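You operate a simulated robot arm through the tools that you are given. There is no shell and no other tool. Be economical: measure what you need, move in short steps, check, and stop when the job is done.

You run a simulated robot arm. Do the job below in one go: nothing can be reset, and whatever is moved stays where it is left.

Task
Change the dusty filter panel in cabinet A for the clean one.
Fine: main switch off first; old panel on the cabinet's side shelf; drawer shut, switch on, wait for the screen, reset once; work no other control on the cabinet or readout box.

It is judged by the outcome, as a careful person would: the job done as asked, and still so three seconds after it is handed in. It fails if anything else is knocked over, pushed out of place, dropped, spilled or broken.

Robot
A 6-joint arm with a two-finger parallel gripper on a trunk, on a base that drives. Base frame: it is fixed to the floor where the robot stands at the start and does not move with it; the origin is under the middle of the robot, x ahead of it, y to its left, z up. Lengths are in m, angles in degrees, forces in N, time in s.
With the tool pointing down near the work surface it reaches from about 0.18 to 0.46 m from the robot's upright axis, wherever it stands. Its first joint turns from -166.0 to 166.0 degrees. Places, roughly: cabinet side shelf [0.5, 0.4, 1]; control cabinet [0.8, 0, 0.9]; filter drawer [0.6, 0.1, 0.5]; filter frame [0.6, 0.1, 0.4]; hold button [0.5, 0, 1.2]; load button [0.5, 0.2, 1.2]; main switch [0.4, 0, 0.9]; mode dial [0.4, 0, 1.4]; on button [0.5, 0, 1.4]; pendant button [0.4, -0.1, 1.1]; prog button [0.5, 0.2, 1.2]; ref button [0.5, 0.2, 1.1]; reset button [0.5, 0, 1.2]; spare bay [0.6, 0, 0.4]; start button [0.5, 0.1, 1.2]; stop button [0.4, -0.1, 1.4]. Payload 1.57 kg.
The TCP is the grasp point between the finger pads, 0.03 m short of the fingertips. In the tool frame z runs along the fingers and y along their closing line. The gripper opens to 0.11 m. The fingers are 0.024 m wide and 0.012 m thick; the gripper's body (0.048 by 0.112 m) begins 0.078 m behind the TCP.
Orientation is that of the tool frame in the base frame, as a unit quaternion [x, y, z, w]. With the fingers straight down and closing along the base's y, the tool's x points along the base's -x, its y along +y and its z along -z.

Tools
- The arm moves only by the tool send_rows. Its argument "steps" is a list of rows, each a list of 7 numbers: the turn, a rotation vector about the base's x, y, z in degrees, then the shift along the base's x, y, z in cm, then the opening in per cent of the stroke, from 0 (shut) to 100 (fully open). In form: [[ax, ay, az, tx, ty, tz, fingers], ...]. A call has 1 to 20 rows; each row is the pose to reach, as a shift and turn from the pose commanded when the call began. Rows are played at 5 a second. More than 0.05 m and 8.6 degrees between two rows, or a gripper value outside its range, and nothing of the call is played. A pose out of reach is approached as far as the arm can. The call stops where the force on the tool passes 40 N (or 10 N more than at its start, if that is more) or the arm is blocked; 0.2 s more then pass. Each finger travels about 0.108 m/s and halts on what it meets, pressing with about 22 N; the grip force reading is that of the motor and also rises with nothing between the fingers. The clock runs only during rows and for 0.2 s after the last one: add rows that repeat a pose to give the fingers time. It gives the time, the measured TCP pose, the force on the tool (base axes), the opening and the grip force at its end, in the units of the frame above (readings bear some noise), with the torque about the TCP (base axes, N m) and any sound that the robot's microphone picked up, and new pictures: "views" is both (left out), scene, wrist or none.
- Cameras (640 x 400 px; columns grow to the right, rows downward): "scene" is now at [0.0358, 0.1336, 1.7333]; the picture's right is [-0.04, -1.00, 0.00], its down [-0.80, 0.03, -0.59] and it looks along [0.59, -0.02, -0.80] (base axes); focal length 247 px, centre (320, 200). "wrist" rides on the gripper at [0.07, 0.016, -0.141] in the tool frame; the picture's right is [-0.23, 0.97, 0.00], its down [-0.86, -0.20, -0.48] and it looks along [-0.47, -0.11, 0.88] (tool axes); focal length 222 px, centre (320, 200). There is no depth. A picture from a camera that has moved, and an enlarged one, comes with that camera's place and axes in the base frame and with its lens. The place of the scene camera against the robot may be out by one fixed shift of up to 0.025 m in any direction.
- slide_trunk(by): slides the trunk up (or, below 0, down) by that many m; the arm and the scene camera ride with it, the base frame stays. It gives what a move gives, with no picture.
- steer(legs): drives the robot by 1 to 6 legs, each [ahead, left, turn to the left] in m, m and degrees, along the robot's own axes; the way and the turn of a leg run together, so that a leg with both is an arc; at most 1.5 m and 180 degrees a leg. The arm and the cameras ride along, it lands a little off, and it stops where it bumps. It gives what a move gives, and a new picture of the scene camera.
- aim_head(pan, tilt): turns the head with the scene camera to pan (to the left, within 120 degrees either way) and tilt (down, from -29 to 69), counted from straight ahead of the robot. It gives what a move gives, and a new picture of the scene camera.
- inspect(camera, box): a new picture of the part [left, top, right, bottom] of that camera's present view, enlarged. The clock stands still meanwhile.
- close_job(): hands the job in; it is judged then, once.

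Go step by step. Nothing tells you exact positions but the pictures and the camera data: compare them with the known pose of the tool, close in by small moves and look again before you grip or let go. The budget is 120 turns and 260 pictures, counting those below and the enlarged ones. Unless the task says otherwise, let go and move clear before handing in, and close with one line.

The tools are called after "Emit:" by a JSON object that holds its "fn" and its "kwargs". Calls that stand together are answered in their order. send_rows: Moves the arm, as the interface text tells. Its arguments: {"type":"object","properties":{"steps":{"type":"array","items":{"type":"array","items":{"type":"number"}}},"views":{"type":"string","enum":["both","scene","wrist","none"]}},"required":["steps"]} The other tools are called the same way: slide_trunk (by) slides the trunk up or down; steer (legs) drives the base; aim_head (pan, tilt) turns the head that bears the scene camera; inspect (camera, box) takes an enlarged picture of a part of a camera's view; close_job () hands the job in.

At the start:

```text
time_s: 0.0
position: [0.3924, 0.0716, 1.4732]
tcp_rot: [0.0, 1.0, 0.0, 0.0]
contact_force: [-0.2, 0.1, 0.6]
moment: [0.02, 0.0, -0.01]
finger_gap: 0.11
gripper_force: 0.1
trunk travel left (down, up): [-0.325, 0.265]
robot x, y, heading: [-0.0011, 0.0017, 0.1]
head pan, tilt: [-2.4, 53.6]
```

scene: 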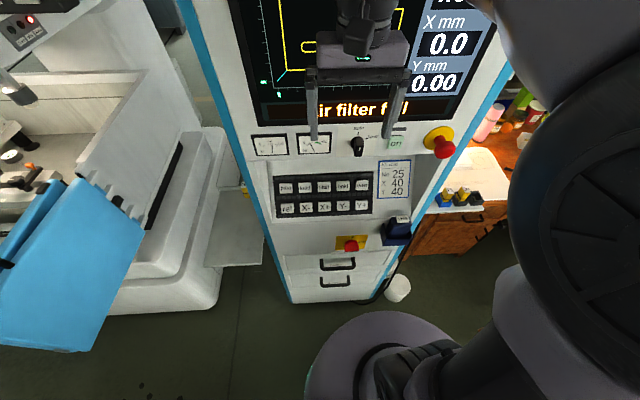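
wrist: 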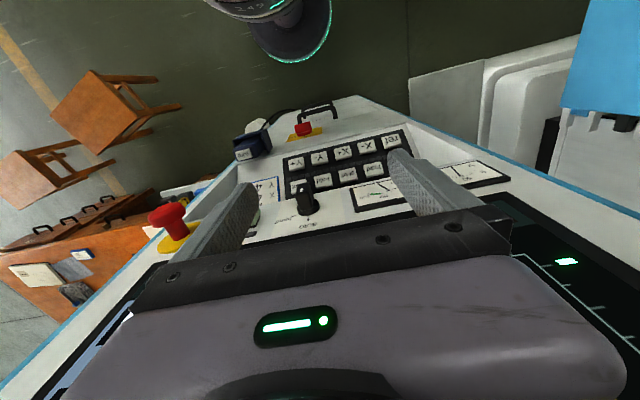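

I see the cabinet ahead with screen, buttons, red main switch and two drawers with handles below. I'll take close looks first before moving.

Emit:
{"fn": "inspect", "kwargs": {"camera": "scene", "box": [240, 120, 480, 310]}}

Emit:
{"fn": "aim_head", "kwargs": {"pan": 0, "tilt": 30}}

```text
2.11 times, centred on (360, 215) of scene
camera zoom: at [0.0358, 0.1336, 1.7333], right [-0.04, -1.0, 0.0], down [-0.8, 0.03, -0.59], along [0.59, -0.02, -0.8], focal length 521 px, centre (236, 168)
```

zoom: 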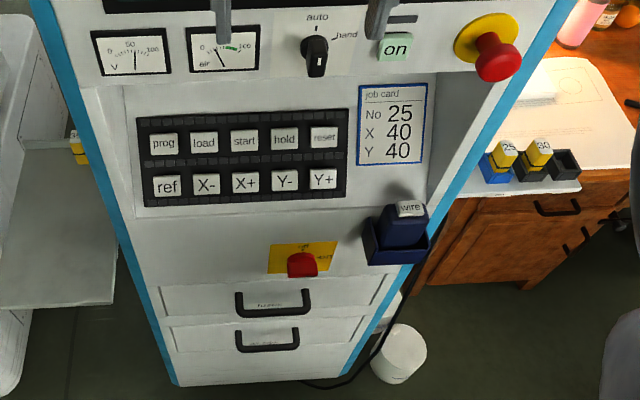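

```text
time_s: 0.9
position: [0.3908, 0.0718, 1.4729]
tcp_rot: [0.0, 1.0, 0.0, 0.0]
contact_force: [0.2, -0.3, -0.5]
moment: [0.0, 0.03, 0.02]
finger_gap: 0.11
gripper_force: 0.0
trunk travel left (down, up): [-0.325, 0.265]
robot x, y, heading: [0.0008, 0.0013, 0.1]
head pan, tilt: [0.0, 30.0]
camera scene: at [0.0528, 0.1367, 1.7675], right [0.0, -1.0, 0.0], down [-0.5, 0.0, -0.87], along [0.87, 0.0, -0.5], focal length 247 px, centre (320, 200)
```

scene: 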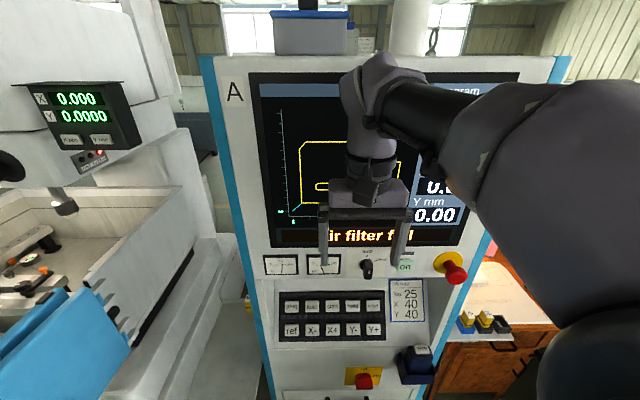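

The screen says "Air filter full". I need a clearer look at the switch and drawers, so I'll back off a bit and tilt down.

Emit:
{"fn": "steer", "kwargs": {"legs": [[-0.4, 0, 0]]}}

Emit:
{"fn": "aim_head", "kwargs": {"pan": 0, "tilt": 45}}

Emit:
{"fn": "inspect", "kwargs": {"camera": "scene", "box": [240, 100, 400, 300]}}

```text
time_s: 3.4
position: [-0.0098, 0.0715, 1.4742]
tcp_rot: [-0.001, 1.0, 0.001, 0.0]
contact_force: [0.3, -0.2, -0.2]
moment: [0.04, -0.02, -0.01]
finger_gap: 0.1099
gripper_force: 0.0
trunk travel left (down, up): [-0.325, 0.265]
robot x, y, heading: [-0.4019, -0.002, 0.2]
head pan, tilt: [0.0, 30.0]
camera scene: at [-0.3491, 0.1364, 1.7676], right [0.0, -1.0, 0.0], down [-0.5, 0.0, -0.87], along [0.87, 0.0, -0.5], focal length 247 px, centre (320, 200)
```

scene: 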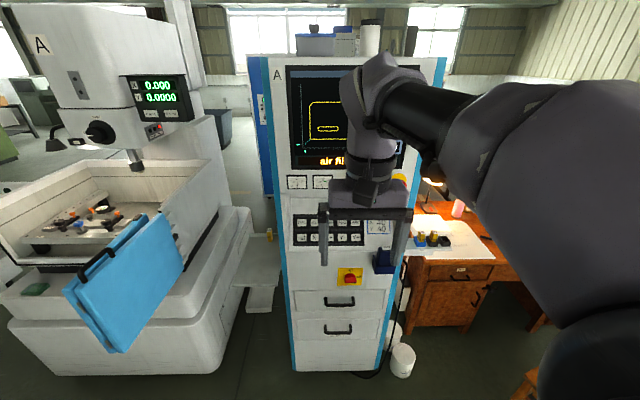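

```text
time_s: 4.1
position: [-0.009, 0.072, 1.4742]
tcp_rot: [-0.002, 1.0, 0.0, 0.0]
contact_force: [-0.3, -0.1, 0.9]
moment: [0.03, 0.07, -0.01]
finger_gap: 0.1102
gripper_force: 0.0
trunk travel left (down, up): [-0.325, 0.265]
robot x, y, heading: [-0.3998, -0.0009, 0.2]
head pan, tilt: [0.0, 45.0]
camera scene: at [-0.3573, 0.1364, 1.745], right [0.0, -1.0, 0.0], down [-0.71, 0.0, -0.71], along [0.71, 0.0, -0.71], focal length 247 px, centre (320, 200)
```

scene: 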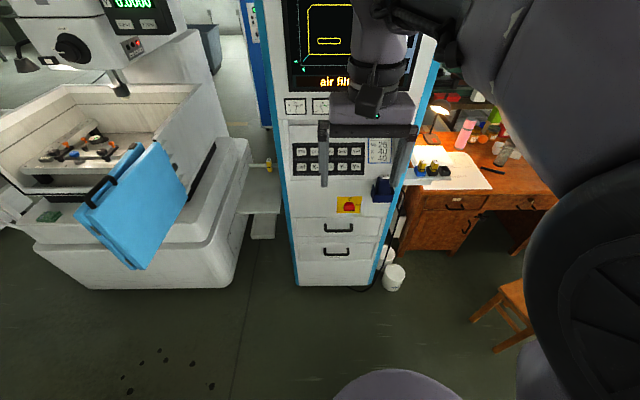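

```text
2.00 times, centred on (320, 200) of scene
camera zoom: at [-0.3573, 0.1364, 1.745], right [0.0, -1.0, 0.0], down [-0.71, 0.0, -0.71], along [0.71, 0.0, -0.71], focal length 495 px, centre (320, 200)
```

zoom: 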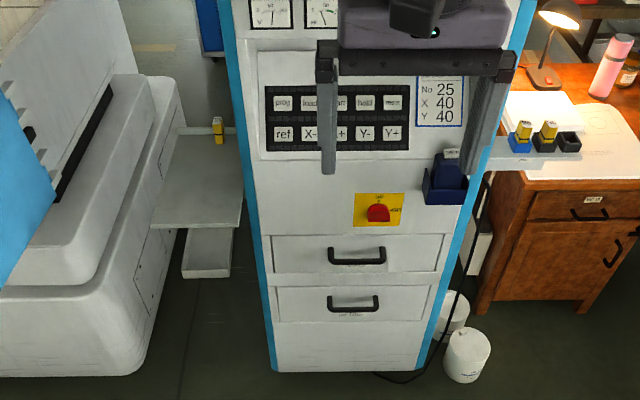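

I can see the switch, two drawers and the side shelf. Zooming in for labels and the shelf contents.

Emit:
{"fn": "inspect", "kwargs": {"camera": "scene", "box": [325, 190, 375, 222]}}

Emit:
{"fn": "inspect", "kwargs": {"camera": "scene", "box": [285, 210, 385, 270]}}

Emit:
{"fn": "inspect", "kwargs": {"camera": "scene", "box": [230, 140, 300, 250]}}

```text
12.50 times, centred on (350, 206) of scene
camera zoom: at [-0.3573, 0.1364, 1.745], right [0.0, -1.0, 0.0], down [-0.71, 0.0, -0.71], along [0.71, 0.0, -0.71], focal length 3092 px, centre (-55, 125)
```

zoom: 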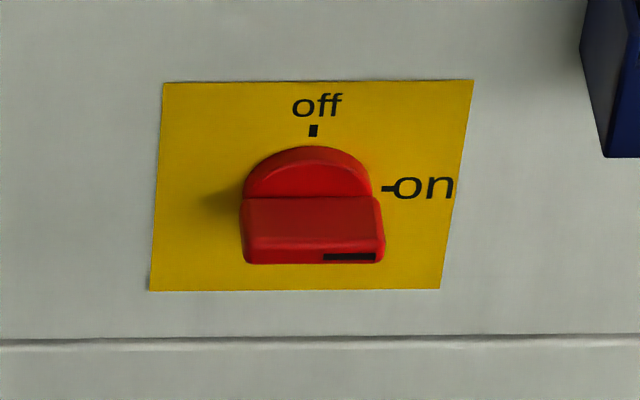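

```text
6.40 times, centred on (335, 240) of scene
camera zoom: at [-0.3573, 0.1364, 1.745], right [0.0, -1.0, 0.0], down [-0.71, 0.0, -0.71], along [0.71, 0.0, -0.71], focal length 1583 px, centre (224, -56)
```

zoom: 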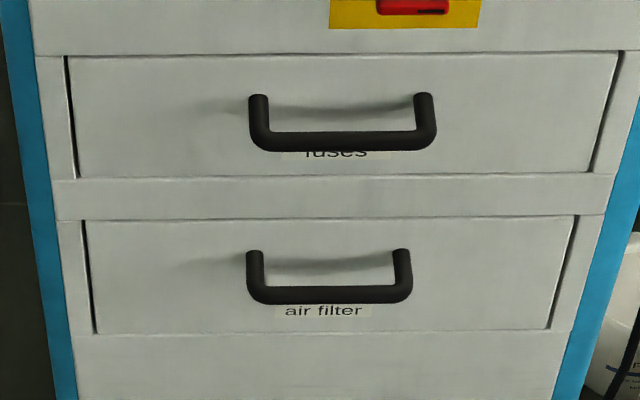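

```text
3.64 times, centred on (265, 195) of scene
camera zoom: at [-0.3573, 0.1364, 1.745], right [0.0, -1.0, 0.0], down [-0.71, 0.0, -0.71], along [0.71, 0.0, -0.71], focal length 900 px, centre (520, 218)
```

zoom: 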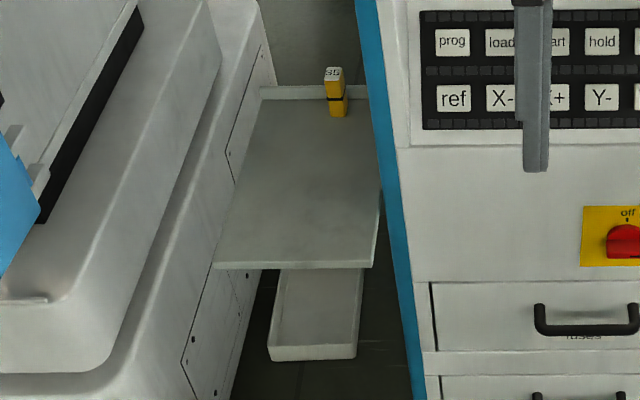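

Off is at 12 o'clock and on at 3 o'clock, the knob now points to on; the lower drawer is "air filter". I estimate the switch plate at about (0.44, 0.00, 0.914) and the filter handle at (0.418, 0.045, 0.53). First I turn the tool to point forward, in free space.

Emit:
{"fn": "send_rows", "kwargs": {"steps": [[0, -8.2, 0, 1, 0, 0, 100], [0, -16.4, 0, 2, 0, 0, 100], [0, -24.6, 0, 3, 0, 0, 100], [0, -32.8, 0, 4, 0, 0, 100], [0, -41, 0, 5, 0, 0, 100], [0, -49.2, 0, 6, 0, 0, 100], [0, -57.4, 0, 7, 0, 0, 100], [0, -65.6, 0, 8, 0, 0, 100], [0, -73.8, 0, 9, 0, 0, 100], [0, -82, 0, 10, 0, 0, 100], [0, -90, 0, 10, 0, 0, 100]], "views": "scene"}}

Emit:
{"fn": "slide_trunk", "kwargs": {"by": -0.3}}

```text
time_s: 6.5
position: [0.0847, 0.0849, 1.4826]
tcp_rot: [0.0, 0.708, -0.001, 0.706]
contact_force: [-0.5, -0.4, 0.0]
moment: [0.01, 0.0, -0.01]
finger_gap: 0.11
gripper_force: 0.0
out of reach, approached as far as the arm can: row 11
trunk travel left (down, up): [-0.325, 0.265]
robot x, y, heading: [-0.4002, -0.0019, 0.2]
head pan, tilt: [0.0, 45.0]
camera scene: at [-0.3581, 0.1371, 1.7449], right [0.0, -1.0, 0.0], down [-0.71, 0.0, -0.71], along [0.71, 0.0, -0.71], focal length 247 px, centre (320, 200)
```

scene: 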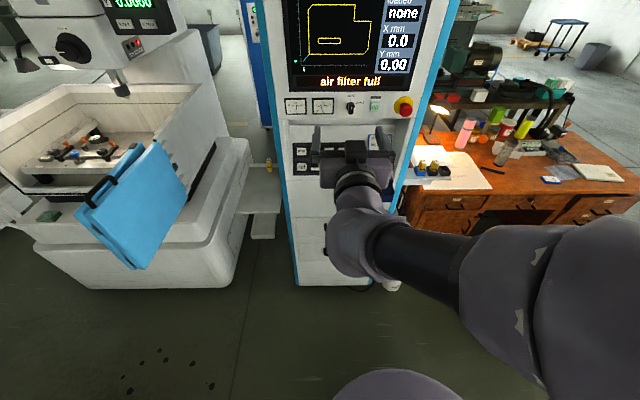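

```text
time_s: 9.5
position: [0.0856, 0.0847, 1.1834]
tcp_rot: [0.001, 0.709, -0.004, 0.705]
contact_force: [0.1, -0.1, 0.9]
moment: [0.0, 0.01, -0.03]
finger_gap: 0.1101
gripper_force: 0.0
trunk travel left (down, up): [-0.025, 0.565]
robot x, y, heading: [-0.4038, -0.0026, 0.2]
head pan, tilt: [0.0, 45.0]
```

The hand now points forward. Lowering toward switch height and rolling the hand for a vertical close.

Emit:
{"fn": "send_rows", "kwargs": {"steps": [[0, 0, 0, 0, 0, -4, 100], [0, 0, 0, 0, 0, -8, 100], [0, 0, 0, 0, 0, -12, 100], [0, 0, 0, 0, -1, -16, 100], [0, 0, 0, 0, -3, -20, 100], [0, 0, 0, 0, -4, -24, 100], [0, 0, 0, 0, -6, -27, 100]], "views": "none"}}

Emit:
{"fn": "send_rows", "kwargs": {"steps": [[8.2, 0, 0, 0, 0, 0, 100], [16.4, 0, 0, 0, 0, 0, 100], [24.6, 0, 0, 0, 0, 0, 100], [32.8, 0, 0, 0, 0, 0, 100], [41, 0, 0, 0, 0, 0, 100], [49.2, 0, 0, 0, 0, 0, 100], [57.4, 0, 0, 0, 0, 0, 100], [65.6, 0, 0, 0, 0, 0, 100], [73.8, 0, 0, 0, 0, 0, 100], [82, 0, 0, 0, 0, 0, 100], [90, 0, 0, 0, 0, 0, 100]], "views": "both"}}

```text
time_s: 11.1
position: [0.0446, 0.1677, 0.963]
tcp_rot: [0.025, 0.719, -0.026, 0.695]
contact_force: [-0.2, -0.1, 0.4]
moment: [0.0, -0.02, 0.01]
finger_gap: 0.11
gripper_force: 0.1
out of reach, approached as far as the arm can: row 1, 2, 3, 4, 5, 6, 7
trunk travel left (down, up): [-0.025, 0.565]
robot x, y, heading: [-0.3988, 0.0029, 0.1]
head pan, tilt: [0.0, 45.0]
```

```text
time_s: 13.5
position: [-0.104, 0.1443, 1.2308]
tcp_rot: [0.509, 0.531, 0.482, 0.476]
contact_force: [0.5, 0.7, 0.2]
moment: [0.01, 0.04, 0.01]
finger_gap: 0.1099
gripper_force: 0.1
out of reach, approached as far as the arm can: row 1, 2, 3, 4, 5, 6, 7, 8, 9, 10, 11
trunk travel left (down, up): [-0.025, 0.565]
robot x, y, heading: [-0.3954, -0.0012, 0.1]
head pan, tilt: [0.0, 45.0]
camera scene: at [-0.3568, 0.1374, 1.4448], right [0.0, -1.0, 0.0], down [-0.71, 0.0, -0.71], along [0.71, 0.0, -0.71], focal length 247 px, centre (320, 200)
camera wrist: at [-0.2446, 0.2107, 1.2583], right [0.09, -0.21, 0.97], down [-0.47, -0.87, -0.15], along [0.88, -0.44, -0.17], focal length 222 px, centre (320, 200)
```

scene: 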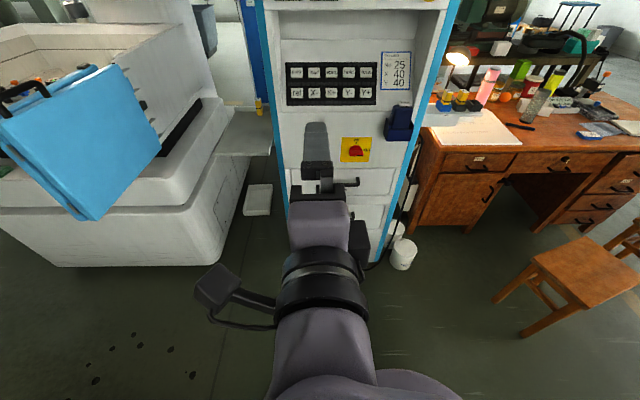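
wrist: 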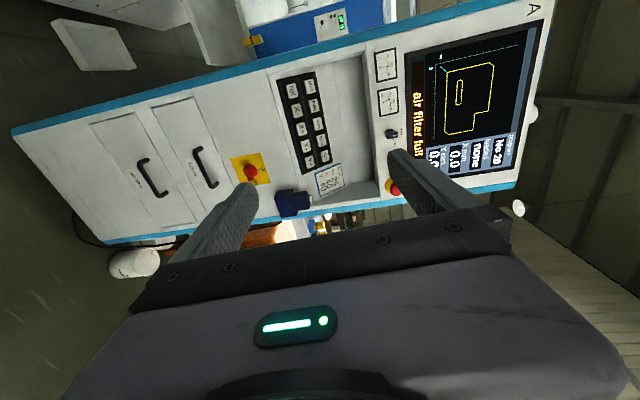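

The arm was probably too folded (hand too near the body axis). I'll push the commanded pose further forward, still well clear of the cabinet.

Emit:
{"fn": "send_rows", "kwargs": {"steps": [[0, 0, 0, 4, 0, 3, 100], [0, 0, 0, 8, 0, 6, 100], [0, 0, 0, 12, 0, 6, 100], [0, 0, 0, 15, 0, 6, 100], [0, 0, 0, 15, 0, 6, 100]], "views": "both"}}

```text
time_s: 14.7
position: [0.0332, 0.1444, 1.3429]
tcp_rot: [0.509, 0.53, 0.486, 0.473]
contact_force: [-0.1, -0.6, -0.6]
moment: [0.0, 0.02, -0.01]
finger_gap: 0.11
gripper_force: 0.1
out of reach, approached as far as the arm can: row 1, 2, 3, 4, 5
trunk travel left (down, up): [-0.025, 0.565]
robot x, y, heading: [-0.4006, -0.0005, -0.1]
head pan, tilt: [0.0, 45.0]
camera scene: at [-0.3542, 0.1384, 1.4511], right [0.03, -1.0, 0.0], down [-0.65, -0.02, -0.76], along [0.76, 0.02, -0.65], focal length 247 px, centre (320, 200)
camera wrist: at [-0.1092, 0.2085, 1.37], right [0.08, -0.22, 0.97], down [-0.46, -0.87, -0.16], along [0.88, -0.44, -0.17], focal length 222 px, centre (320, 200)
```

scene: 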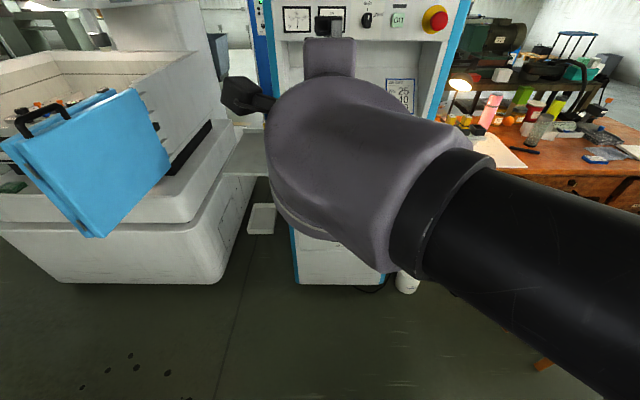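
wrist: 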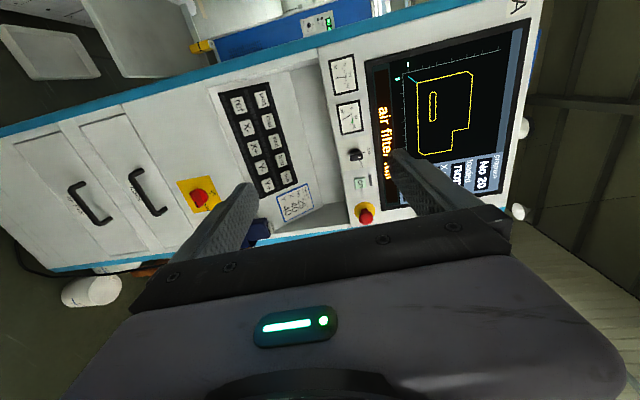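

The wrist swung up next to the head. I'll bring it forward and down, away from the head.

Emit:
{"fn": "send_rows", "kwargs": {"steps": [[0, 0, 0, 4, 0, 0, 100], [0, 0, 0, 8, -2, 0, 100], [0, 0, 0, 12, -4, 0, 100], [0, 0, 0, 12, -4, 0, 100]], "views": "scene"}}

```text
time_s: 15.7
position: [0.1538, 0.1052, 1.3677]
tcp_rot: [0.511, 0.531, 0.486, 0.47]
contact_force: [-0.4, -0.3, 0.8]
moment: [0.0, -0.01, 0.0]
finger_gap: 0.1099
gripper_force: 0.0
out of reach, approached as far as the arm can: row 1, 2, 3, 4
trunk travel left (down, up): [-0.025, 0.565]
robot x, y, heading: [-0.399, -0.0003, -0.0]
head pan, tilt: [0.0, 45.0]
camera scene: at [-0.3489, 0.1423, 1.4654], right [0.07, -1.0, 0.0], down [-0.52, -0.04, -0.85], along [0.85, 0.06, -0.52], focal length 247 px, centre (320, 200)
```

scene: 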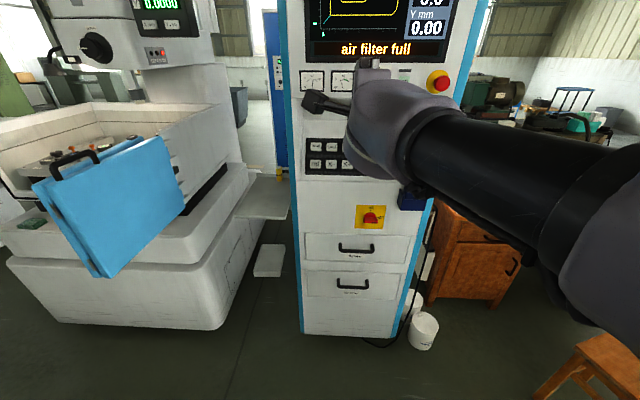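

Relative moves work now. I'll go down and forward slowly.

Emit:
{"fn": "send_rows", "kwargs": {"steps": [[0, 0, 0, 0, -2, -4, 100], [0, 0, 0, 0, -4, -8, 100], [0, 0, 0, 0, -6, -12, 100], [0, 0, 0, 0, -8, -16, 100], [0, 0, 0, 0, -8, -20, 100], [0, 0, 0, 0, -8, -24, 100]], "views": "scene"}}

```text
time_s: 17.1
position: [0.1449, 0.0524, 1.3186]
tcp_rot: [0.513, 0.566, 0.481, 0.432]
contact_force: [-0.2, -1.1, 0.3]
moment: [0.02, 0.0, -0.02]
finger_gap: 0.1097
gripper_force: 0.0
out of reach, approached as far as the arm can: row 1, 2, 3, 4, 5, 6
trunk travel left (down, up): [-0.025, 0.565]
robot x, y, heading: [-0.404, 0.0024, 0.1]
head pan, tilt: [0.0, 45.0]
camera scene: at [-0.3522, 0.1351, 1.4557], right [-0.01, -1.0, 0.0], down [-0.61, 0.01, -0.79], along [0.79, -0.01, -0.61], focal length 247 px, centre (320, 200)
```

scene: 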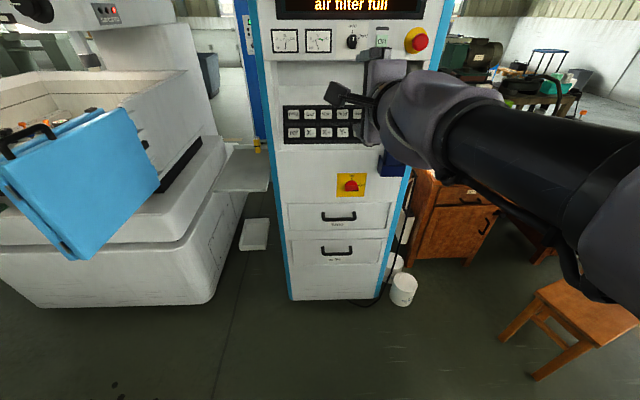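

The roll may be hitting a wrist limit; I'll roll back to the plain forward orientation while reaching further forward.

Emit:
{"fn": "send_rows", "kwargs": {"steps": [[-8.2, 0, 0, 1, 0, 0, 100], [-16.4, 0, 0, 2, 0, 0, 100], [-24.6, 0, 0, 3, 0, 0, 100], [-32.8, 0, 0, 4, 0, 0, 100], [-41, 0, 0, 5, 0, 0, 100], [-49.2, 0, 0, 6, 0, 0, 100], [-57.4, 0, 0, 7, 0, 0, 100], [-65.6, 0, 0, 8, 0, 0, 100], [-73.8, 0, 0, 9, 0, 0, 100], [-82, 0, 0, 10, 0, 0, 100], [-90, 0, 0, 10, 0, 0, 100]], "views": "scene"}}

```text
time_s: 19.5
position: [0.2451, 0.0509, 1.3142]
tcp_rot: [0.055, 0.74, -0.06, 0.668]
contact_force: [-0.1, 0.0, -0.2]
moment: [0.0, -0.02, 0.0]
finger_gap: 0.1102
gripper_force: 0.1
trunk travel left (down, up): [-0.025, 0.565]
robot x, y, heading: [-0.3995, -0.0006, 0.2]
head pan, tilt: [0.0, 45.0]
camera scene: at [-0.3574, 0.1364, 1.4449], right [0.0, -1.0, 0.0], down [-0.71, 0.0, -0.71], along [0.71, 0.0, -0.71], focal length 247 px, centre (320, 200)
```

scene: 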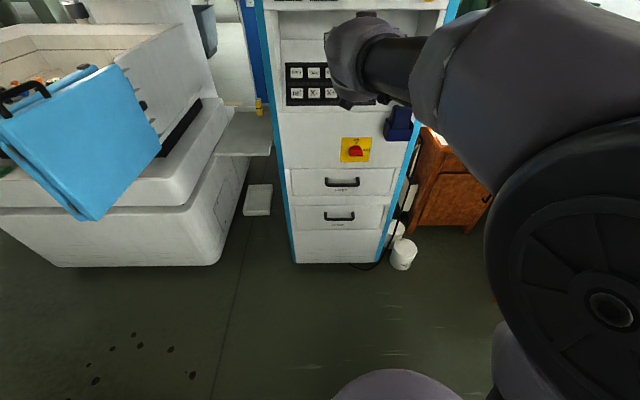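

In reach now and the head is free. Moving down with forward orientation corrected.

Emit:
{"fn": "send_rows", "kwargs": {"steps": [[0, 0, 0, 0, -1, -4, 100], [0, 0, 0, 0, -2, -8, 100], [0, 0, 0, 0, -3, -12, 100], [0, 0, 0, 0, -4, -16, 100], [0, 0, 0, 0, -5, -20, 100], [0, 0, 0, 0, -5, -24, 100], [0, 0, 0, 0, -5, -28, 100], [0, 0, 0, 0, -5, -32, 100]], "views": "scene"}}

```text
time_s: 21.3
position: [0.2588, 0.0514, 1.0298]
tcp_rot: [0.072, 0.748, -0.075, 0.656]
contact_force: [-0.6, 0.4, 0.6]
moment: [0.01, -0.01, 0.02]
finger_gap: 0.1098
gripper_force: 0.1
out of reach, approached as far as the arm can: row 5, 6, 7, 8
trunk travel left (down, up): [-0.025, 0.565]
robot x, y, heading: [-0.4011, 0.0018, 0.3]
head pan, tilt: [0.0, 45.0]
camera scene: at [-0.357, 0.1362, 1.4449], right [0.0, -1.0, 0.0], down [-0.71, 0.0, -0.71], along [0.71, 0.0, -0.71], focal length 247 px, centre (320, 200)
```

scene: 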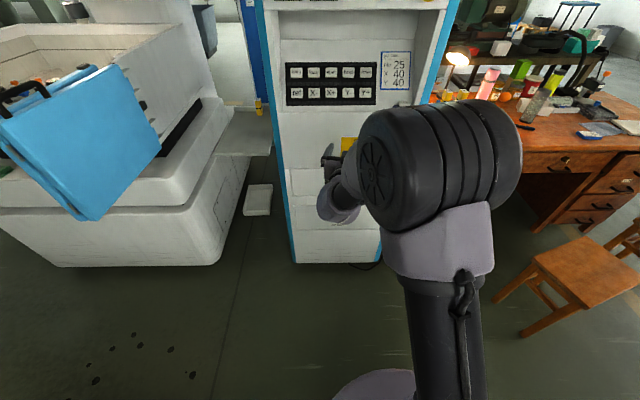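

I now understand the posture: low shoulder, elbow up. Further forward should let the hand go lower.

Emit:
{"fn": "send_rows", "kwargs": {"steps": [[0, 0, 0, 3, -1, 0, 100], [0, 0, 0, 7, -2, -2, 100], [0, 0, 0, 7, -2, -6, 100], [0, 0, 0, 7, -2, -10, 100]], "views": "scene"}}

```text
time_s: 22.3
position: [0.3393, 0.0551, 0.9392]
tcp_rot: [0.08, 0.751, -0.083, 0.65]
contact_force: [0.1, -0.1, 0.1]
moment: [0.0, 0.0, 0.0]
finger_gap: 0.1098
gripper_force: 0.0
out of reach, approached as far as the arm can: row 3, 4
trunk travel left (down, up): [-0.025, 0.565]
robot x, y, heading: [-0.3986, 0.0027, 0.1]
head pan, tilt: [0.0, 45.0]
camera scene: at [-0.3574, 0.1364, 1.4449], right [0.0, -1.0, 0.0], down [-0.71, 0.0, -0.71], along [0.71, 0.0, -0.71], focal length 247 px, centre (320, 200)
```

scene: 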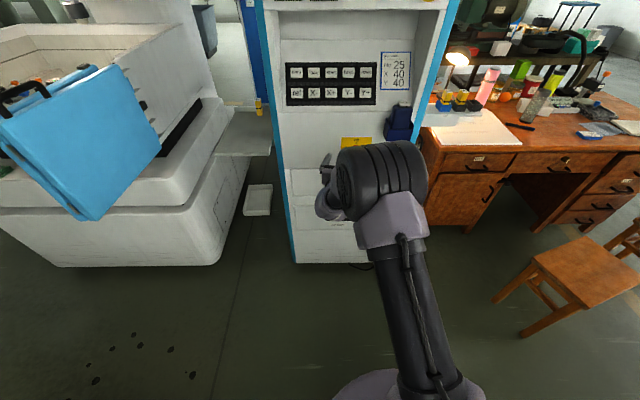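

Still limited near the floor of this posture; I'll back the base off another 0.1 m, then stretch further and straighten the orientation.

Emit:
{"fn": "steer", "kwargs": {"legs": [[-0.12, 0, 0]]}}

Emit:
{"fn": "send_rows", "kwargs": {"steps": [[0, 0, 0, 4, 0, 2, 100], [0, 0, 0, 8, 0, 4, 100], [0, 0, 0, 12, 0, 4, 100], [0, 0, 7, 12, 0, 4, 100], [0, -7, 12, 12, 0, 4, 100], [0, -7, 12, 12, -3, 0, 100], [0, -7, 12, 12, -5, -2, 100]], "views": "scene"}}

```text
time_s: 23.6
position: [0.2204, 0.0541, 0.9402]
tcp_rot: [0.079, 0.752, -0.083, 0.649]
contact_force: [0.2, 0.4, -0.1]
moment: [0.01, -0.03, 0.0]
finger_gap: 0.1099
gripper_force: 0.0
trunk travel left (down, up): [-0.025, 0.565]
robot x, y, heading: [-0.5196, 0.0006, -0.0]
head pan, tilt: [0.0, 45.0]
camera scene: at [-0.4769, 0.1361, 1.445], right [0.0, -1.0, 0.0], down [-0.71, 0.0, -0.71], along [0.71, 0.0, -0.71], focal length 247 px, centre (320, 200)
```

scene: 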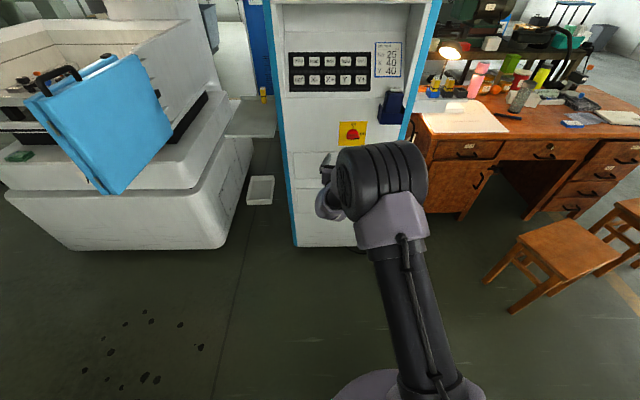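

```text
time_s: 25.2
position: [0.4076, 0.0444, 0.9265]
tcp_rot: [0.006, 0.716, -0.01, 0.698]
contact_force: [-0.3, 0.1, -0.5]
moment: [0.0, 0.05, 0.0]
finger_gap: 0.1099
gripper_force: 0.0
out of reach, approached as far as the arm can: row 5, 6, 7
trunk travel left (down, up): [-0.025, 0.565]
robot x, y, heading: [-0.5206, -0.003, 0.5]
head pan, tilt: [0.0, 45.0]
camera scene: at [-0.4772, 0.1366, 1.4449], right [0.0, -1.0, 0.0], down [-0.71, 0.0, -0.71], along [0.71, 0.0, -0.71], focal length 247 px, centre (320, 200)
```

scene: 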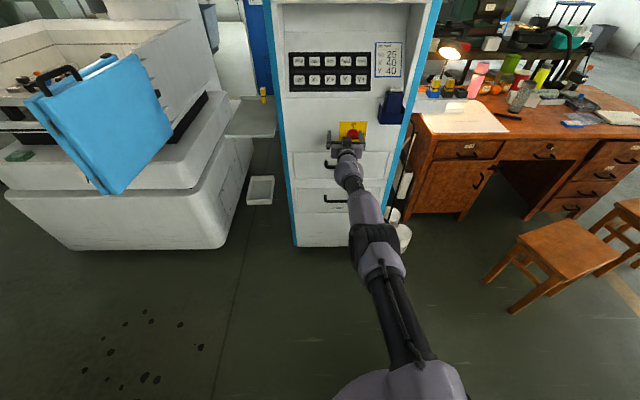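

The arm swung straighter than commanded and is close to the cabinet; backing out straight to be safe.

Emit:
{"fn": "send_rows", "kwargs": {"steps": [[0, 0, 0, -3, 0, 0, 100], [0, 0, 0, -6, 0, 0, 100], [0, 0, 0, -10, 0, 1, 100], [0, 0, 0, -10, 0, 1, 100]], "views": "both"}}

```text
time_s: 26.2
position: [0.4064, 0.0464, 0.9237]
tcp_rot: [0.006, 0.714, -0.011, 0.7]
contact_force: [3.5, -1.9, 12.0]
moment: [-0.71, -0.41, 0.12]
finger_gap: 0.1101
gripper_force: 0.0
out of reach, approached as far as the arm can: row 1, 2, 3, 4
trunk travel left (down, up): [-0.025, 0.565]
robot x, y, heading: [-0.5228, -0.0016, 0.3]
head pan, tilt: [0.0, 45.0]
camera scene: at [-0.4778, 0.1358, 1.4451], right [0.0, -1.0, 0.0], down [-0.71, 0.0, -0.71], along [0.71, 0.0, -0.71], focal length 247 px, centre (320, 200)
camera wrist: at [0.2642, 0.0648, 0.8568], right [0.02, 0.97, 0.22], down [-0.47, -0.18, 0.87], along [0.88, -0.12, 0.45], focal length 222 px, centre (320, 200)
```

scene: 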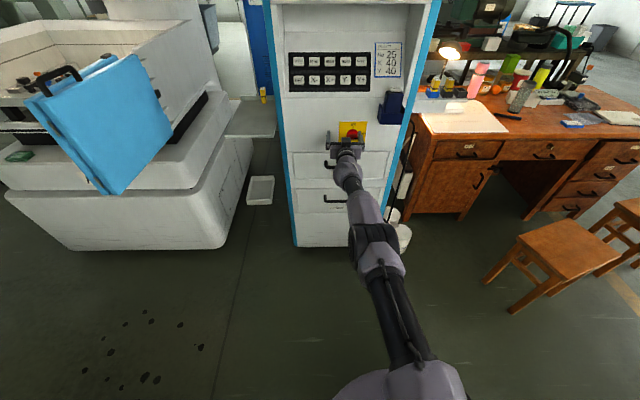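
wrist: 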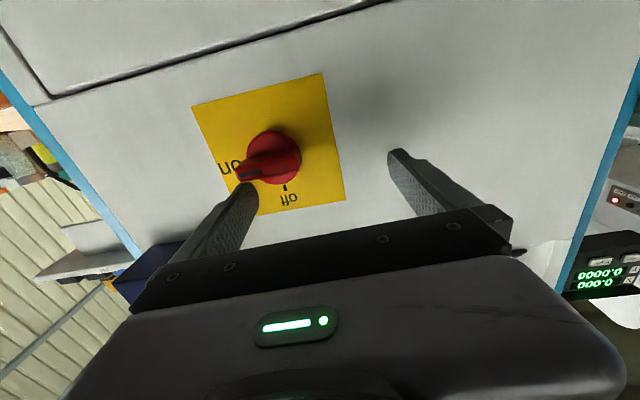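

The right finger touches the knob's tip. I'll retreat by driving the base straight back.

Emit:
{"fn": "steer", "kwargs": {"legs": [[-0.15, 0, 0]]}}

Emit:
{"fn": "inspect", "kwargs": {"camera": "wrist", "box": [180, 40, 460, 220]}}

```text
time_s: 27.6
position: [0.2564, 0.0463, 0.9215]
tcp_rot: [0.003, 0.715, -0.008, 0.699]
contact_force: [0.0, -0.2, -0.1]
moment: [-0.03, 0.01, -0.01]
finger_gap: 0.1098
gripper_force: 0.1
trunk travel left (down, up): [-0.025, 0.565]
robot x, y, heading: [-0.6717, 0.0008, 0.3]
head pan, tilt: [0.0, 45.0]
camera scene: at [-0.6263, 0.1357, 1.4449], right [0.0, -1.0, 0.0], down [-0.71, 0.0, -0.71], along [0.71, 0.0, -0.71], focal length 247 px, centre (320, 200)
```

scene: 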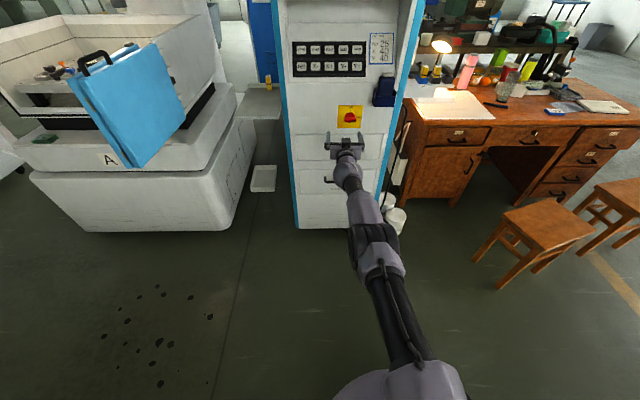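

```text
2.22 times, centred on (320, 130) of wrist
camera zoom: at [0.115, 0.0658, 0.855], right [0.02, 0.97, 0.22], down [-0.46, -0.19, 0.87], along [0.89, -0.12, 0.45], focal length 494 px, centre (320, 356)
```

zoom: 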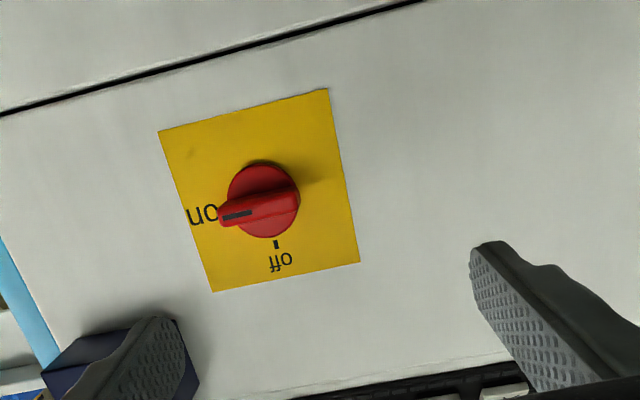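

Clear, knob still at "on". Testing whether the arm can retract from this stretched posture.

Emit:
{"fn": "send_rows", "kwargs": {"steps": [[0, 0, 0, -3, 0, 2, 100], [0, 0, 0, -6, 0, 4, 100], [0, 0, 0, -10, -2, 6, 100], [0, 0, 0, -14, -4, 6, 100], [0, 0, 0, -14, -4, 6, 100]], "views": "scene"}}

```text
time_s: 28.8
position: [0.2581, 0.0506, 0.9455]
tcp_rot: [0.006, 0.715, -0.01, 0.699]
contact_force: [0.6, -0.5, -0.1]
moment: [0.0, -0.04, -0.02]
finger_gap: 0.11
gripper_force: 0.1
out of reach, approached as far as the arm can: row 1, 2, 3, 4, 5
trunk travel left (down, up): [-0.025, 0.565]
robot x, y, heading: [-0.6655, -0.0027, 0.3]
head pan, tilt: [0.0, 45.0]
camera scene: at [-0.6262, 0.1358, 1.4449], right [0.0, -1.0, 0.0], down [-0.71, 0.0, -0.71], along [0.71, 0.0, -0.71], focal length 247 px, centre (320, 200)
```

scene: 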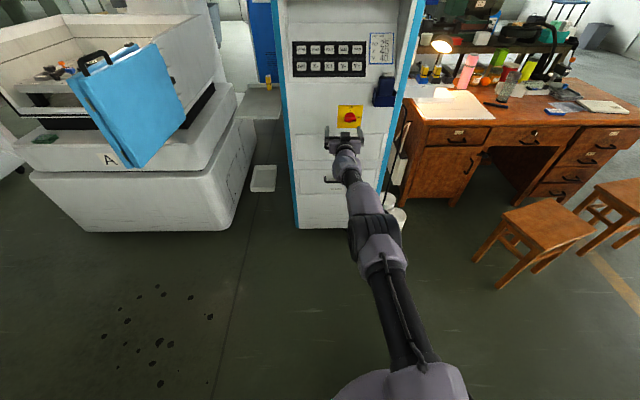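

Stuck at the straight-elbow singularity. I'll fold back while pitching the tool down, in free space.

Emit:
{"fn": "send_rows", "kwargs": {"steps": [[0, 8.2, 0, -3, 0, 2, 100], [0, 16.4, 0, -7, 0, 4, 100], [0, 24.6, 0, -11, 0, 6, 100], [0, 32.8, 0, -15, 0, 8, 100], [0, 41, 0, -19, 0, 9, 100], [0, 49.2, 0, -23, 0, 10, 100], [0, 57.4, 0, -27, 0, 11, 100], [0, 65.6, 0, -31, 0, 12, 100], [0, 73.8, 0, -35, 0, 13, 100], [0, 82, 0, -39, 0, 14, 100], [0, 89, 0, -43, 0, 15, 100], [0, 89, 0, -43, 0, 15, 100]], "views": "scene"}}

```text
time_s: 31.4
position: [-0.1694, 0.052, 1.0913]
tcp_rot: [-0.004, 1.0, -0.009, -0.003]
contact_force: [0.3, -0.1, -0.8]
moment: [0.01, 0.0, 0.0]
finger_gap: 0.11
gripper_force: 0.1
out of reach, approached as far as the arm can: row 4
trunk travel left (down, up): [-0.025, 0.565]
robot x, y, heading: [-0.67, -0.0054, 0.2]
head pan, tilt: [0.0, 45.0]
camera scene: at [-0.6262, 0.1357, 1.4449], right [0.0, -1.0, 0.0], down [-0.71, 0.0, -0.71], along [0.71, 0.0, -0.71], focal length 247 px, centre (320, 200)
```

scene: 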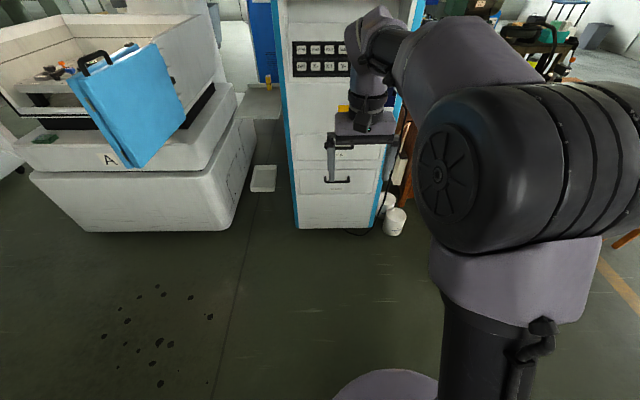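

Recovered to a good elbow-up, tool-down posture. Now re-tilting forward while extending to about 0.84 m from the axis, in free space.

Emit:
{"fn": "send_rows", "kwargs": {"steps": [[0, -8.2, 0, 3, 0, 0, 100], [0, -16.4, 0, 6, 0, 0, 100], [0, -24.6, 0, 9, 0, 0, 100], [0, -32.8, 0, 12, 0, 0, 100], [0, -41, 0, 15, 0, 0, 100], [0, -49.2, 0, 18, 0, 0, 100], [0, -57.4, 0, 21, 0, 0, 100], [0, -65.6, 0, 24, 0, 0, 100], [0, -73.8, 0, 27, 0, 0, 100], [0, -82, 0, 30, 0, 0, 100], [0, -90, 0, 33, 0, 0, 100]], "views": "none"}}

Emit:
{"fn": "send_rows", "kwargs": {"steps": [[0, 0, 0, 0, -1, -4, 100], [0, 0, 0, 0, -2, -8, 100], [0, 0, 0, 0, -4, -12, 100], [0, 0, 0, 0, -5, -16, 100], [0, 0, 0, 0, -5, -17.5, 100]], "views": "scene"}}

```text
time_s: 33.8
position: [0.1808, 0.0781, 1.1066]
tcp_rot: [0.014, 0.714, -0.018, 0.7]
contact_force: [0.6, -0.6, 0.0]
moment: [0.04, 0.01, 0.05]
finger_gap: 0.1097
gripper_force: 0.0
out of reach, approached as far as the arm can: row 8, 10, 11
trunk travel left (down, up): [-0.025, 0.565]
robot x, y, heading: [-0.6664, -0.0014, 0.1]
head pan, tilt: [0.0, 45.0]
```

```text
time_s: 35.0
position: [0.2467, 0.077, 0.9669]
tcp_rot: [0.009, 0.71, -0.014, 0.704]
contact_force: [-0.3, 0.1, 0.5]
moment: [0.0, 0.02, 0.03]
finger_gap: 0.1099
gripper_force: 0.0
out of reach, approached as far as the arm can: row 1, 2, 3, 4, 5
trunk travel left (down, up): [-0.025, 0.565]
robot x, y, heading: [-0.6677, -0.0014, 0.2]
head pan, tilt: [0.0, 45.0]
camera scene: at [-0.6268, 0.1358, 1.445], right [0.0, -1.0, 0.0], down [-0.71, 0.0, -0.71], along [0.71, 0.0, -0.71], focal length 247 px, centre (320, 200)
```

scene: 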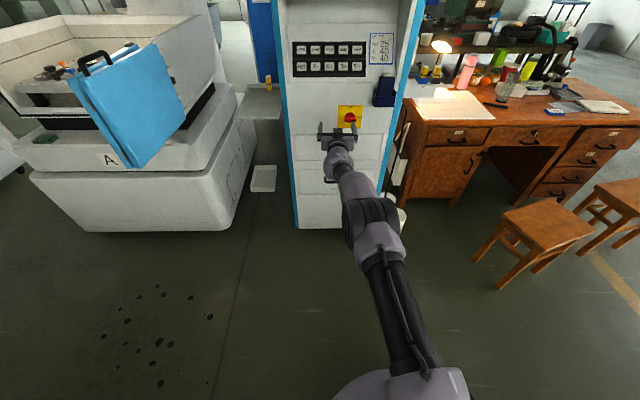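

Bending the tool upward from the forearm is limited; pointing the tool sideways out of the arm plane should work better. I'll fold back to tool-down and test a sideways tilt.

Emit:
{"fn": "send_rows", "kwargs": {"steps": [[0, 8.2, 0, -3, 0, 2, 100], [0, 16.4, 0, -7, 0, 4, 100], [0, 24.6, 0, -11, 0, 6, 100], [0, 32.8, 0, -15, 0, 8, 100], [0, 41, 0, -19, 0, 9, 100], [0, 49.2, 0, -23, 0, 10, 100], [0, 57.4, 0, -27, 0, 11, 100], [0, 65.6, 0, -31, 0, 12, 100], [0, 73.8, 0, -35, 0, 13, 100], [0, 82, 0, -39, 0, 14, 100], [0, 89, 0, -43, 0, 15, 100], [0, 89, 0, -43, 0, 15, 100]], "views": "none"}}

Emit:
{"fn": "send_rows", "kwargs": {"steps": [[8.2, 0, 0, 0, 0, 0, 100], [16.4, 0, 0, 0, 0, 0, 100], [24.6, 0, 0, 0, 0, 0, 100], [32.8, 0, 0, 0, 0, 0, 100], [41, 0, 0, 0, 0, 0, 100], [49.2, 0, 0, 0, 0, 0, 100], [57.4, 0, 0, 0, 0, 0, 100], [65.6, 0, 0, 0, 0, 0, 100], [73.8, 0, 0, 0, 0, 0, 100], [82, 0, 0, 0, 0, 0, 100], [90, 0, 0, 0, 0, 0, 100]], "views": "scene"}}

```text
time_s: 37.5
position: [-0.1865, 0.0823, 1.1116]
tcp_rot: [-0.003, 1.0, -0.009, 0.005]
contact_force: [0.7, -0.3, 0.0]
moment: [0.02, 0.02, 0.0]
finger_gap: 0.1102
gripper_force: 0.0
trunk travel left (down, up): [-0.025, 0.565]
robot x, y, heading: [-0.6705, -0.0035, -0.0]
head pan, tilt: [0.0, 45.0]
```

```text
time_s: 40.0
position: [-0.1847, 0.0766, 1.1122]
tcp_rot: [0.003, 0.713, 0.701, 0.007]
contact_force: [0.3, 0.0, 0.5]
moment: [0.01, 0.0, 0.01]
finger_gap: 0.11
gripper_force: 0.0
trunk travel left (down, up): [-0.025, 0.565]
robot x, y, heading: [-0.6707, -0.0004, 0.2]
head pan, tilt: [0.0, 45.0]
camera scene: at [-0.6261, 0.1357, 1.4449], right [0.0, -1.0, 0.0], down [-0.71, 0.0, -0.71], along [0.71, 0.0, -0.71], focal length 247 px, centre (320, 200)
```

scene: 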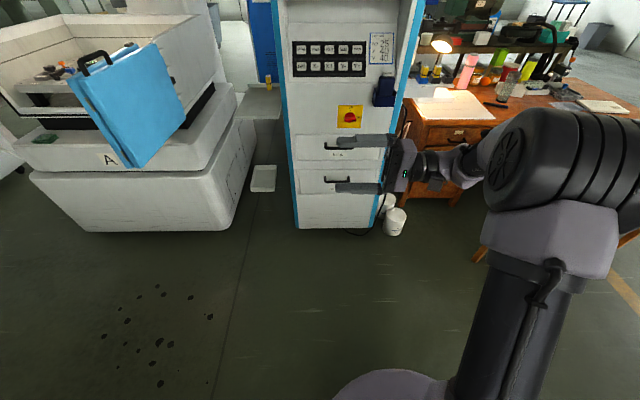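

Sideways works perfectly, with a vertical close. Now I'll swing the hand to robot-front-right so the arm plane goes right while the tool points forward (+x).

Emit:
{"fn": "send_rows", "kwargs": {"steps": [[0, 0, -8.2, 0.5, -3, 0, 100], [0, 0, -16.4, 1, -6, 0, 100], [0, 0, -24.6, 1.5, -9, 0, 100], [0, 0, -32.8, 2, -12, 0, 100], [0, 0, -41, 2.5, -15, 0, 100], [0, 0, -49.2, 3, -18, 0, 100], [0, 0, -57.4, 3, -21, 0, 100], [0, 0, -65.6, 3, -24, 0, 100], [0, 0, -73.8, 3, -27, 0, 100], [0, 0, -82, 3, -30, 0, 100], [0, 0, -90, 3, -33, 0, 100], [0, 0, -90, 3, -36, 0, 100]], "views": "scene"}}

```text
time_s: 42.5
position: [-0.1579, -0.2845, 1.1129]
tcp_rot: [0.507, 0.502, 0.49, 0.501]
contact_force: [-0.3, 0.0, -0.1]
moment: [0.0, 0.05, -0.04]
finger_gap: 0.1101
gripper_force: 0.1
trunk travel left (down, up): [-0.025, 0.565]
robot x, y, heading: [-0.6756, -0.004, 0.2]
head pan, tilt: [0.0, 45.0]
camera scene: at [-0.6262, 0.1357, 1.4449], right [0.0, -1.0, 0.0], down [-0.71, 0.0, -0.71], along [0.71, 0.0, -0.71], focal length 247 px, centre (320, 200)
```

scene: 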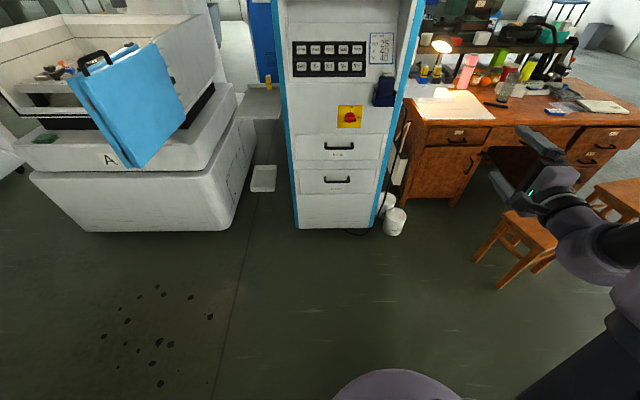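

This posture works. Lowering to switch height and rehearsing the −90° roll in free air.

Emit:
{"fn": "send_rows", "kwargs": {"steps": [[0, 0, 0, 0, 0, -4, 100], [0, 0, 0, 0, 0, -8, 100], [0, 0, 0, 0, 0, -12, 100], [0, 0, 0, 0, 0, -16, 100], [0, 0, 0, 0, 0, -19.9, 100]], "views": "none"}}

Emit:
{"fn": "send_rows", "kwargs": {"steps": [[-8.2, 0, 0, 0, 0, 0, 100], [-16.4, 0, 0, 0, 0, 0, 100], [-24.6, 0, 0, 0, 0, 0, 100], [-32.8, 0, 0, 0, 0, 0, 100], [-41, 0, 0, 0, 0, 0, 100], [-49.2, 0, 0, 0, 0, 0, 100], [-57.4, 0, 0, 0, 0, 0, 100], [-65.6, 0, 0, 0, 0, 0, 100], [-73.8, 0, 0, 0, 0, 0, 100], [-82, 0, 0, 0, 0, 0, 100], [-90, 0, 0, 0, 0, 0, 100]], "views": "scene"}}

```text
time_s: 43.8
position: [-0.1555, -0.281, 0.9127]
tcp_rot: [0.506, 0.504, 0.49, 0.5]
contact_force: [0.5, -0.3, -0.4]
moment: [-0.02, 0.02, -0.04]
finger_gap: 0.11
gripper_force: 0.0
trunk travel left (down, up): [-0.025, 0.565]
robot x, y, heading: [-0.6672, -0.0013, 0.2]
head pan, tilt: [0.0, 45.0]
```

```text
time_s: 46.1
position: [-0.0942, -0.3662, 1.0041]
tcp_rot: [0.009, 0.718, 0.012, 0.696]
contact_force: [0.5, -0.3, -0.3]
moment: [0.02, -0.01, 0.0]
finger_gap: 0.11
gripper_force: 0.0
out of reach, approached as far as the arm can: row 7, 8, 9, 10, 11
trunk travel left (down, up): [-0.025, 0.565]
robot x, y, heading: [-0.6664, -0.0003, 0.2]
head pan, tilt: [0.0, 45.0]
camera scene: at [-0.6265, 0.1361, 1.4449], right [0.0, -1.0, 0.0], down [-0.71, 0.0, -0.71], along [0.71, 0.0, -0.71], focal length 247 px, centre (320, 200)
```

scene: 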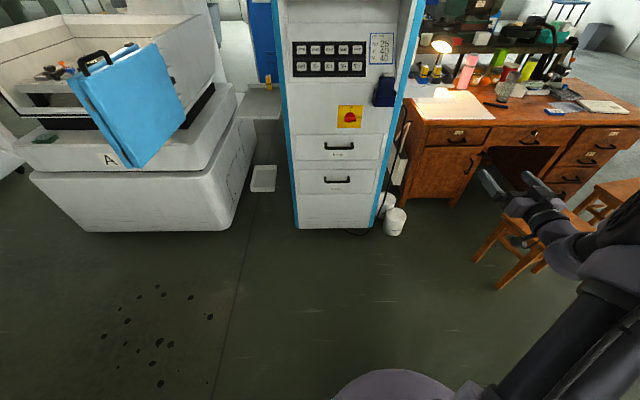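

Roll hits the last-joint limit at about −55°, so I'll use the 180°-flipped grasp: start at roll +180 and turn to +90. Rolling forward now.

Emit:
{"fn": "send_rows", "kwargs": {"steps": [[8.2, 0, 0, -1, 1, 0, 100], [16.4, 0, 0, -2, 2, 0, 100], [24.6, 0, 0, -3, 3, 0, 100], [32.8, 0, 0, -4, 4, 0, 100], [41, 0, 0, -5, 5, 0, 100], [49.2, 0, 0, -6, 6, 0, 100], [57.4, 0, 0, -6, 7, 0, 100], [65.6, 0, 0, -6, 8, 0, 100], [73.8, 0, 0, -6, 8.5, 0, 100], [82, 0, 0, -6, 8.5, 0, 100], [90, 0, 0, -6, 8.5, 0, 100]], "views": "none"}}

Emit:
{"fn": "send_rows", "kwargs": {"steps": [[8.5, 0, 0, 0, 0, 0, 100], [17, 0, 0, 0, 0, 0, 100], [25.5, 0, 0, 0, 0, 0, 100], [34, 0, 0, 0, 0, 0, 100], [42.5, 0, 0, 0, 0, 0, 100], [51, 0, 0, 0, 0, 0, 100], [59.5, 0, 0, 0, 0, 0, 100], [68, 0, 0, 0, 0, 0, 100], [76.5, 0, 0, 0, 0, 0, 100], [85, 0, 0, 0, 0, 0, 100], [90, 0, 0, 0, 0, 0, 100]], "views": "none"}}

Emit:
{"fn": "send_rows", "kwargs": {"steps": [[8.5, 0, 0, 0, 0, 0, 100], [17, 0, 0, 0, 0, 0, 100], [25.5, 0, 0, 0, 0, 0, 100], [34, 0, 0, 0, 0, 0, 100], [42.5, 0, 0, 0, 0, 0, 100], [51, 0, 0, 0, 0, 0, 100], [59.5, 0, 0, 0, 0, 0, 100], [68, 0, 0, 0, 0, 0, 100], [76.5, 0, 0, 0, 0, 0, 100], [85, 0, 0, 0, 0, 0, 100], [90, 0, 0, 0, 0, 0, 100]], "views": "both"}}

```text
time_s: 48.5
position: [-0.1531, -0.2821, 1.0023]
tcp_rot: [0.499, 0.498, 0.518, 0.484]
contact_force: [0.5, -0.5, 0.1]
moment: [0.0, 0.01, 0.0]
finger_gap: 0.1099
gripper_force: 0.1
trunk travel left (down, up): [-0.025, 0.565]
robot x, y, heading: [-0.6719, -0.0005, -0.1]
head pan, tilt: [0.0, 45.0]
```

```text
time_s: 51.0
position: [-0.1537, -0.2814, 1.0025]
tcp_rot: [0.695, -0.015, 0.718, -0.009]
contact_force: [-0.6, 0.0, -0.5]
moment: [0.0, 0.0, 0.01]
finger_gap: 0.11
gripper_force: 0.1
trunk travel left (down, up): [-0.025, 0.565]
robot x, y, heading: [-0.6726, -0.0017, 0.1]
head pan, tilt: [0.0, 45.0]
```

```text
time_s: 53.4
position: [-0.1536, -0.2807, 1.0028]
tcp_rot: [-0.485, 0.517, -0.498, 0.499]
contact_force: [-0.7, -0.4, -0.1]
moment: [-0.04, 0.0, 0.01]
finger_gap: 0.1099
gripper_force: 0.0
trunk travel left (down, up): [-0.025, 0.565]
robot x, y, heading: [-0.6676, 0.0008, 0.1]
head pan, tilt: [0.0, 45.0]
camera scene: at [-0.6262, 0.1357, 1.4449], right [0.0, -1.0, 0.0], down [-0.71, 0.0, -0.71], along [0.71, 0.0, -0.71], focal length 247 px, centre (320, 200)
camera wrist: at [-0.2967, -0.3452, 0.9849], right [0.0, 0.26, -0.97], down [-0.45, 0.86, 0.23], along [0.89, 0.43, 0.12], focal length 222 px, centre (320, 200)
```

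scene: 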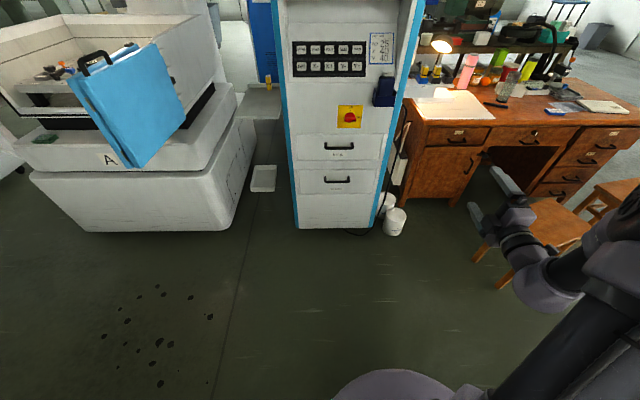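
wrist: 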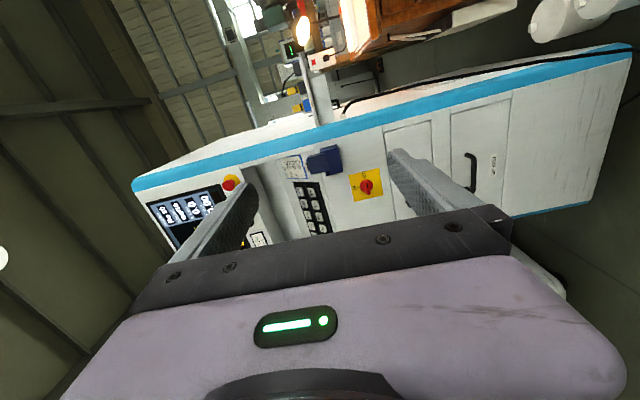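

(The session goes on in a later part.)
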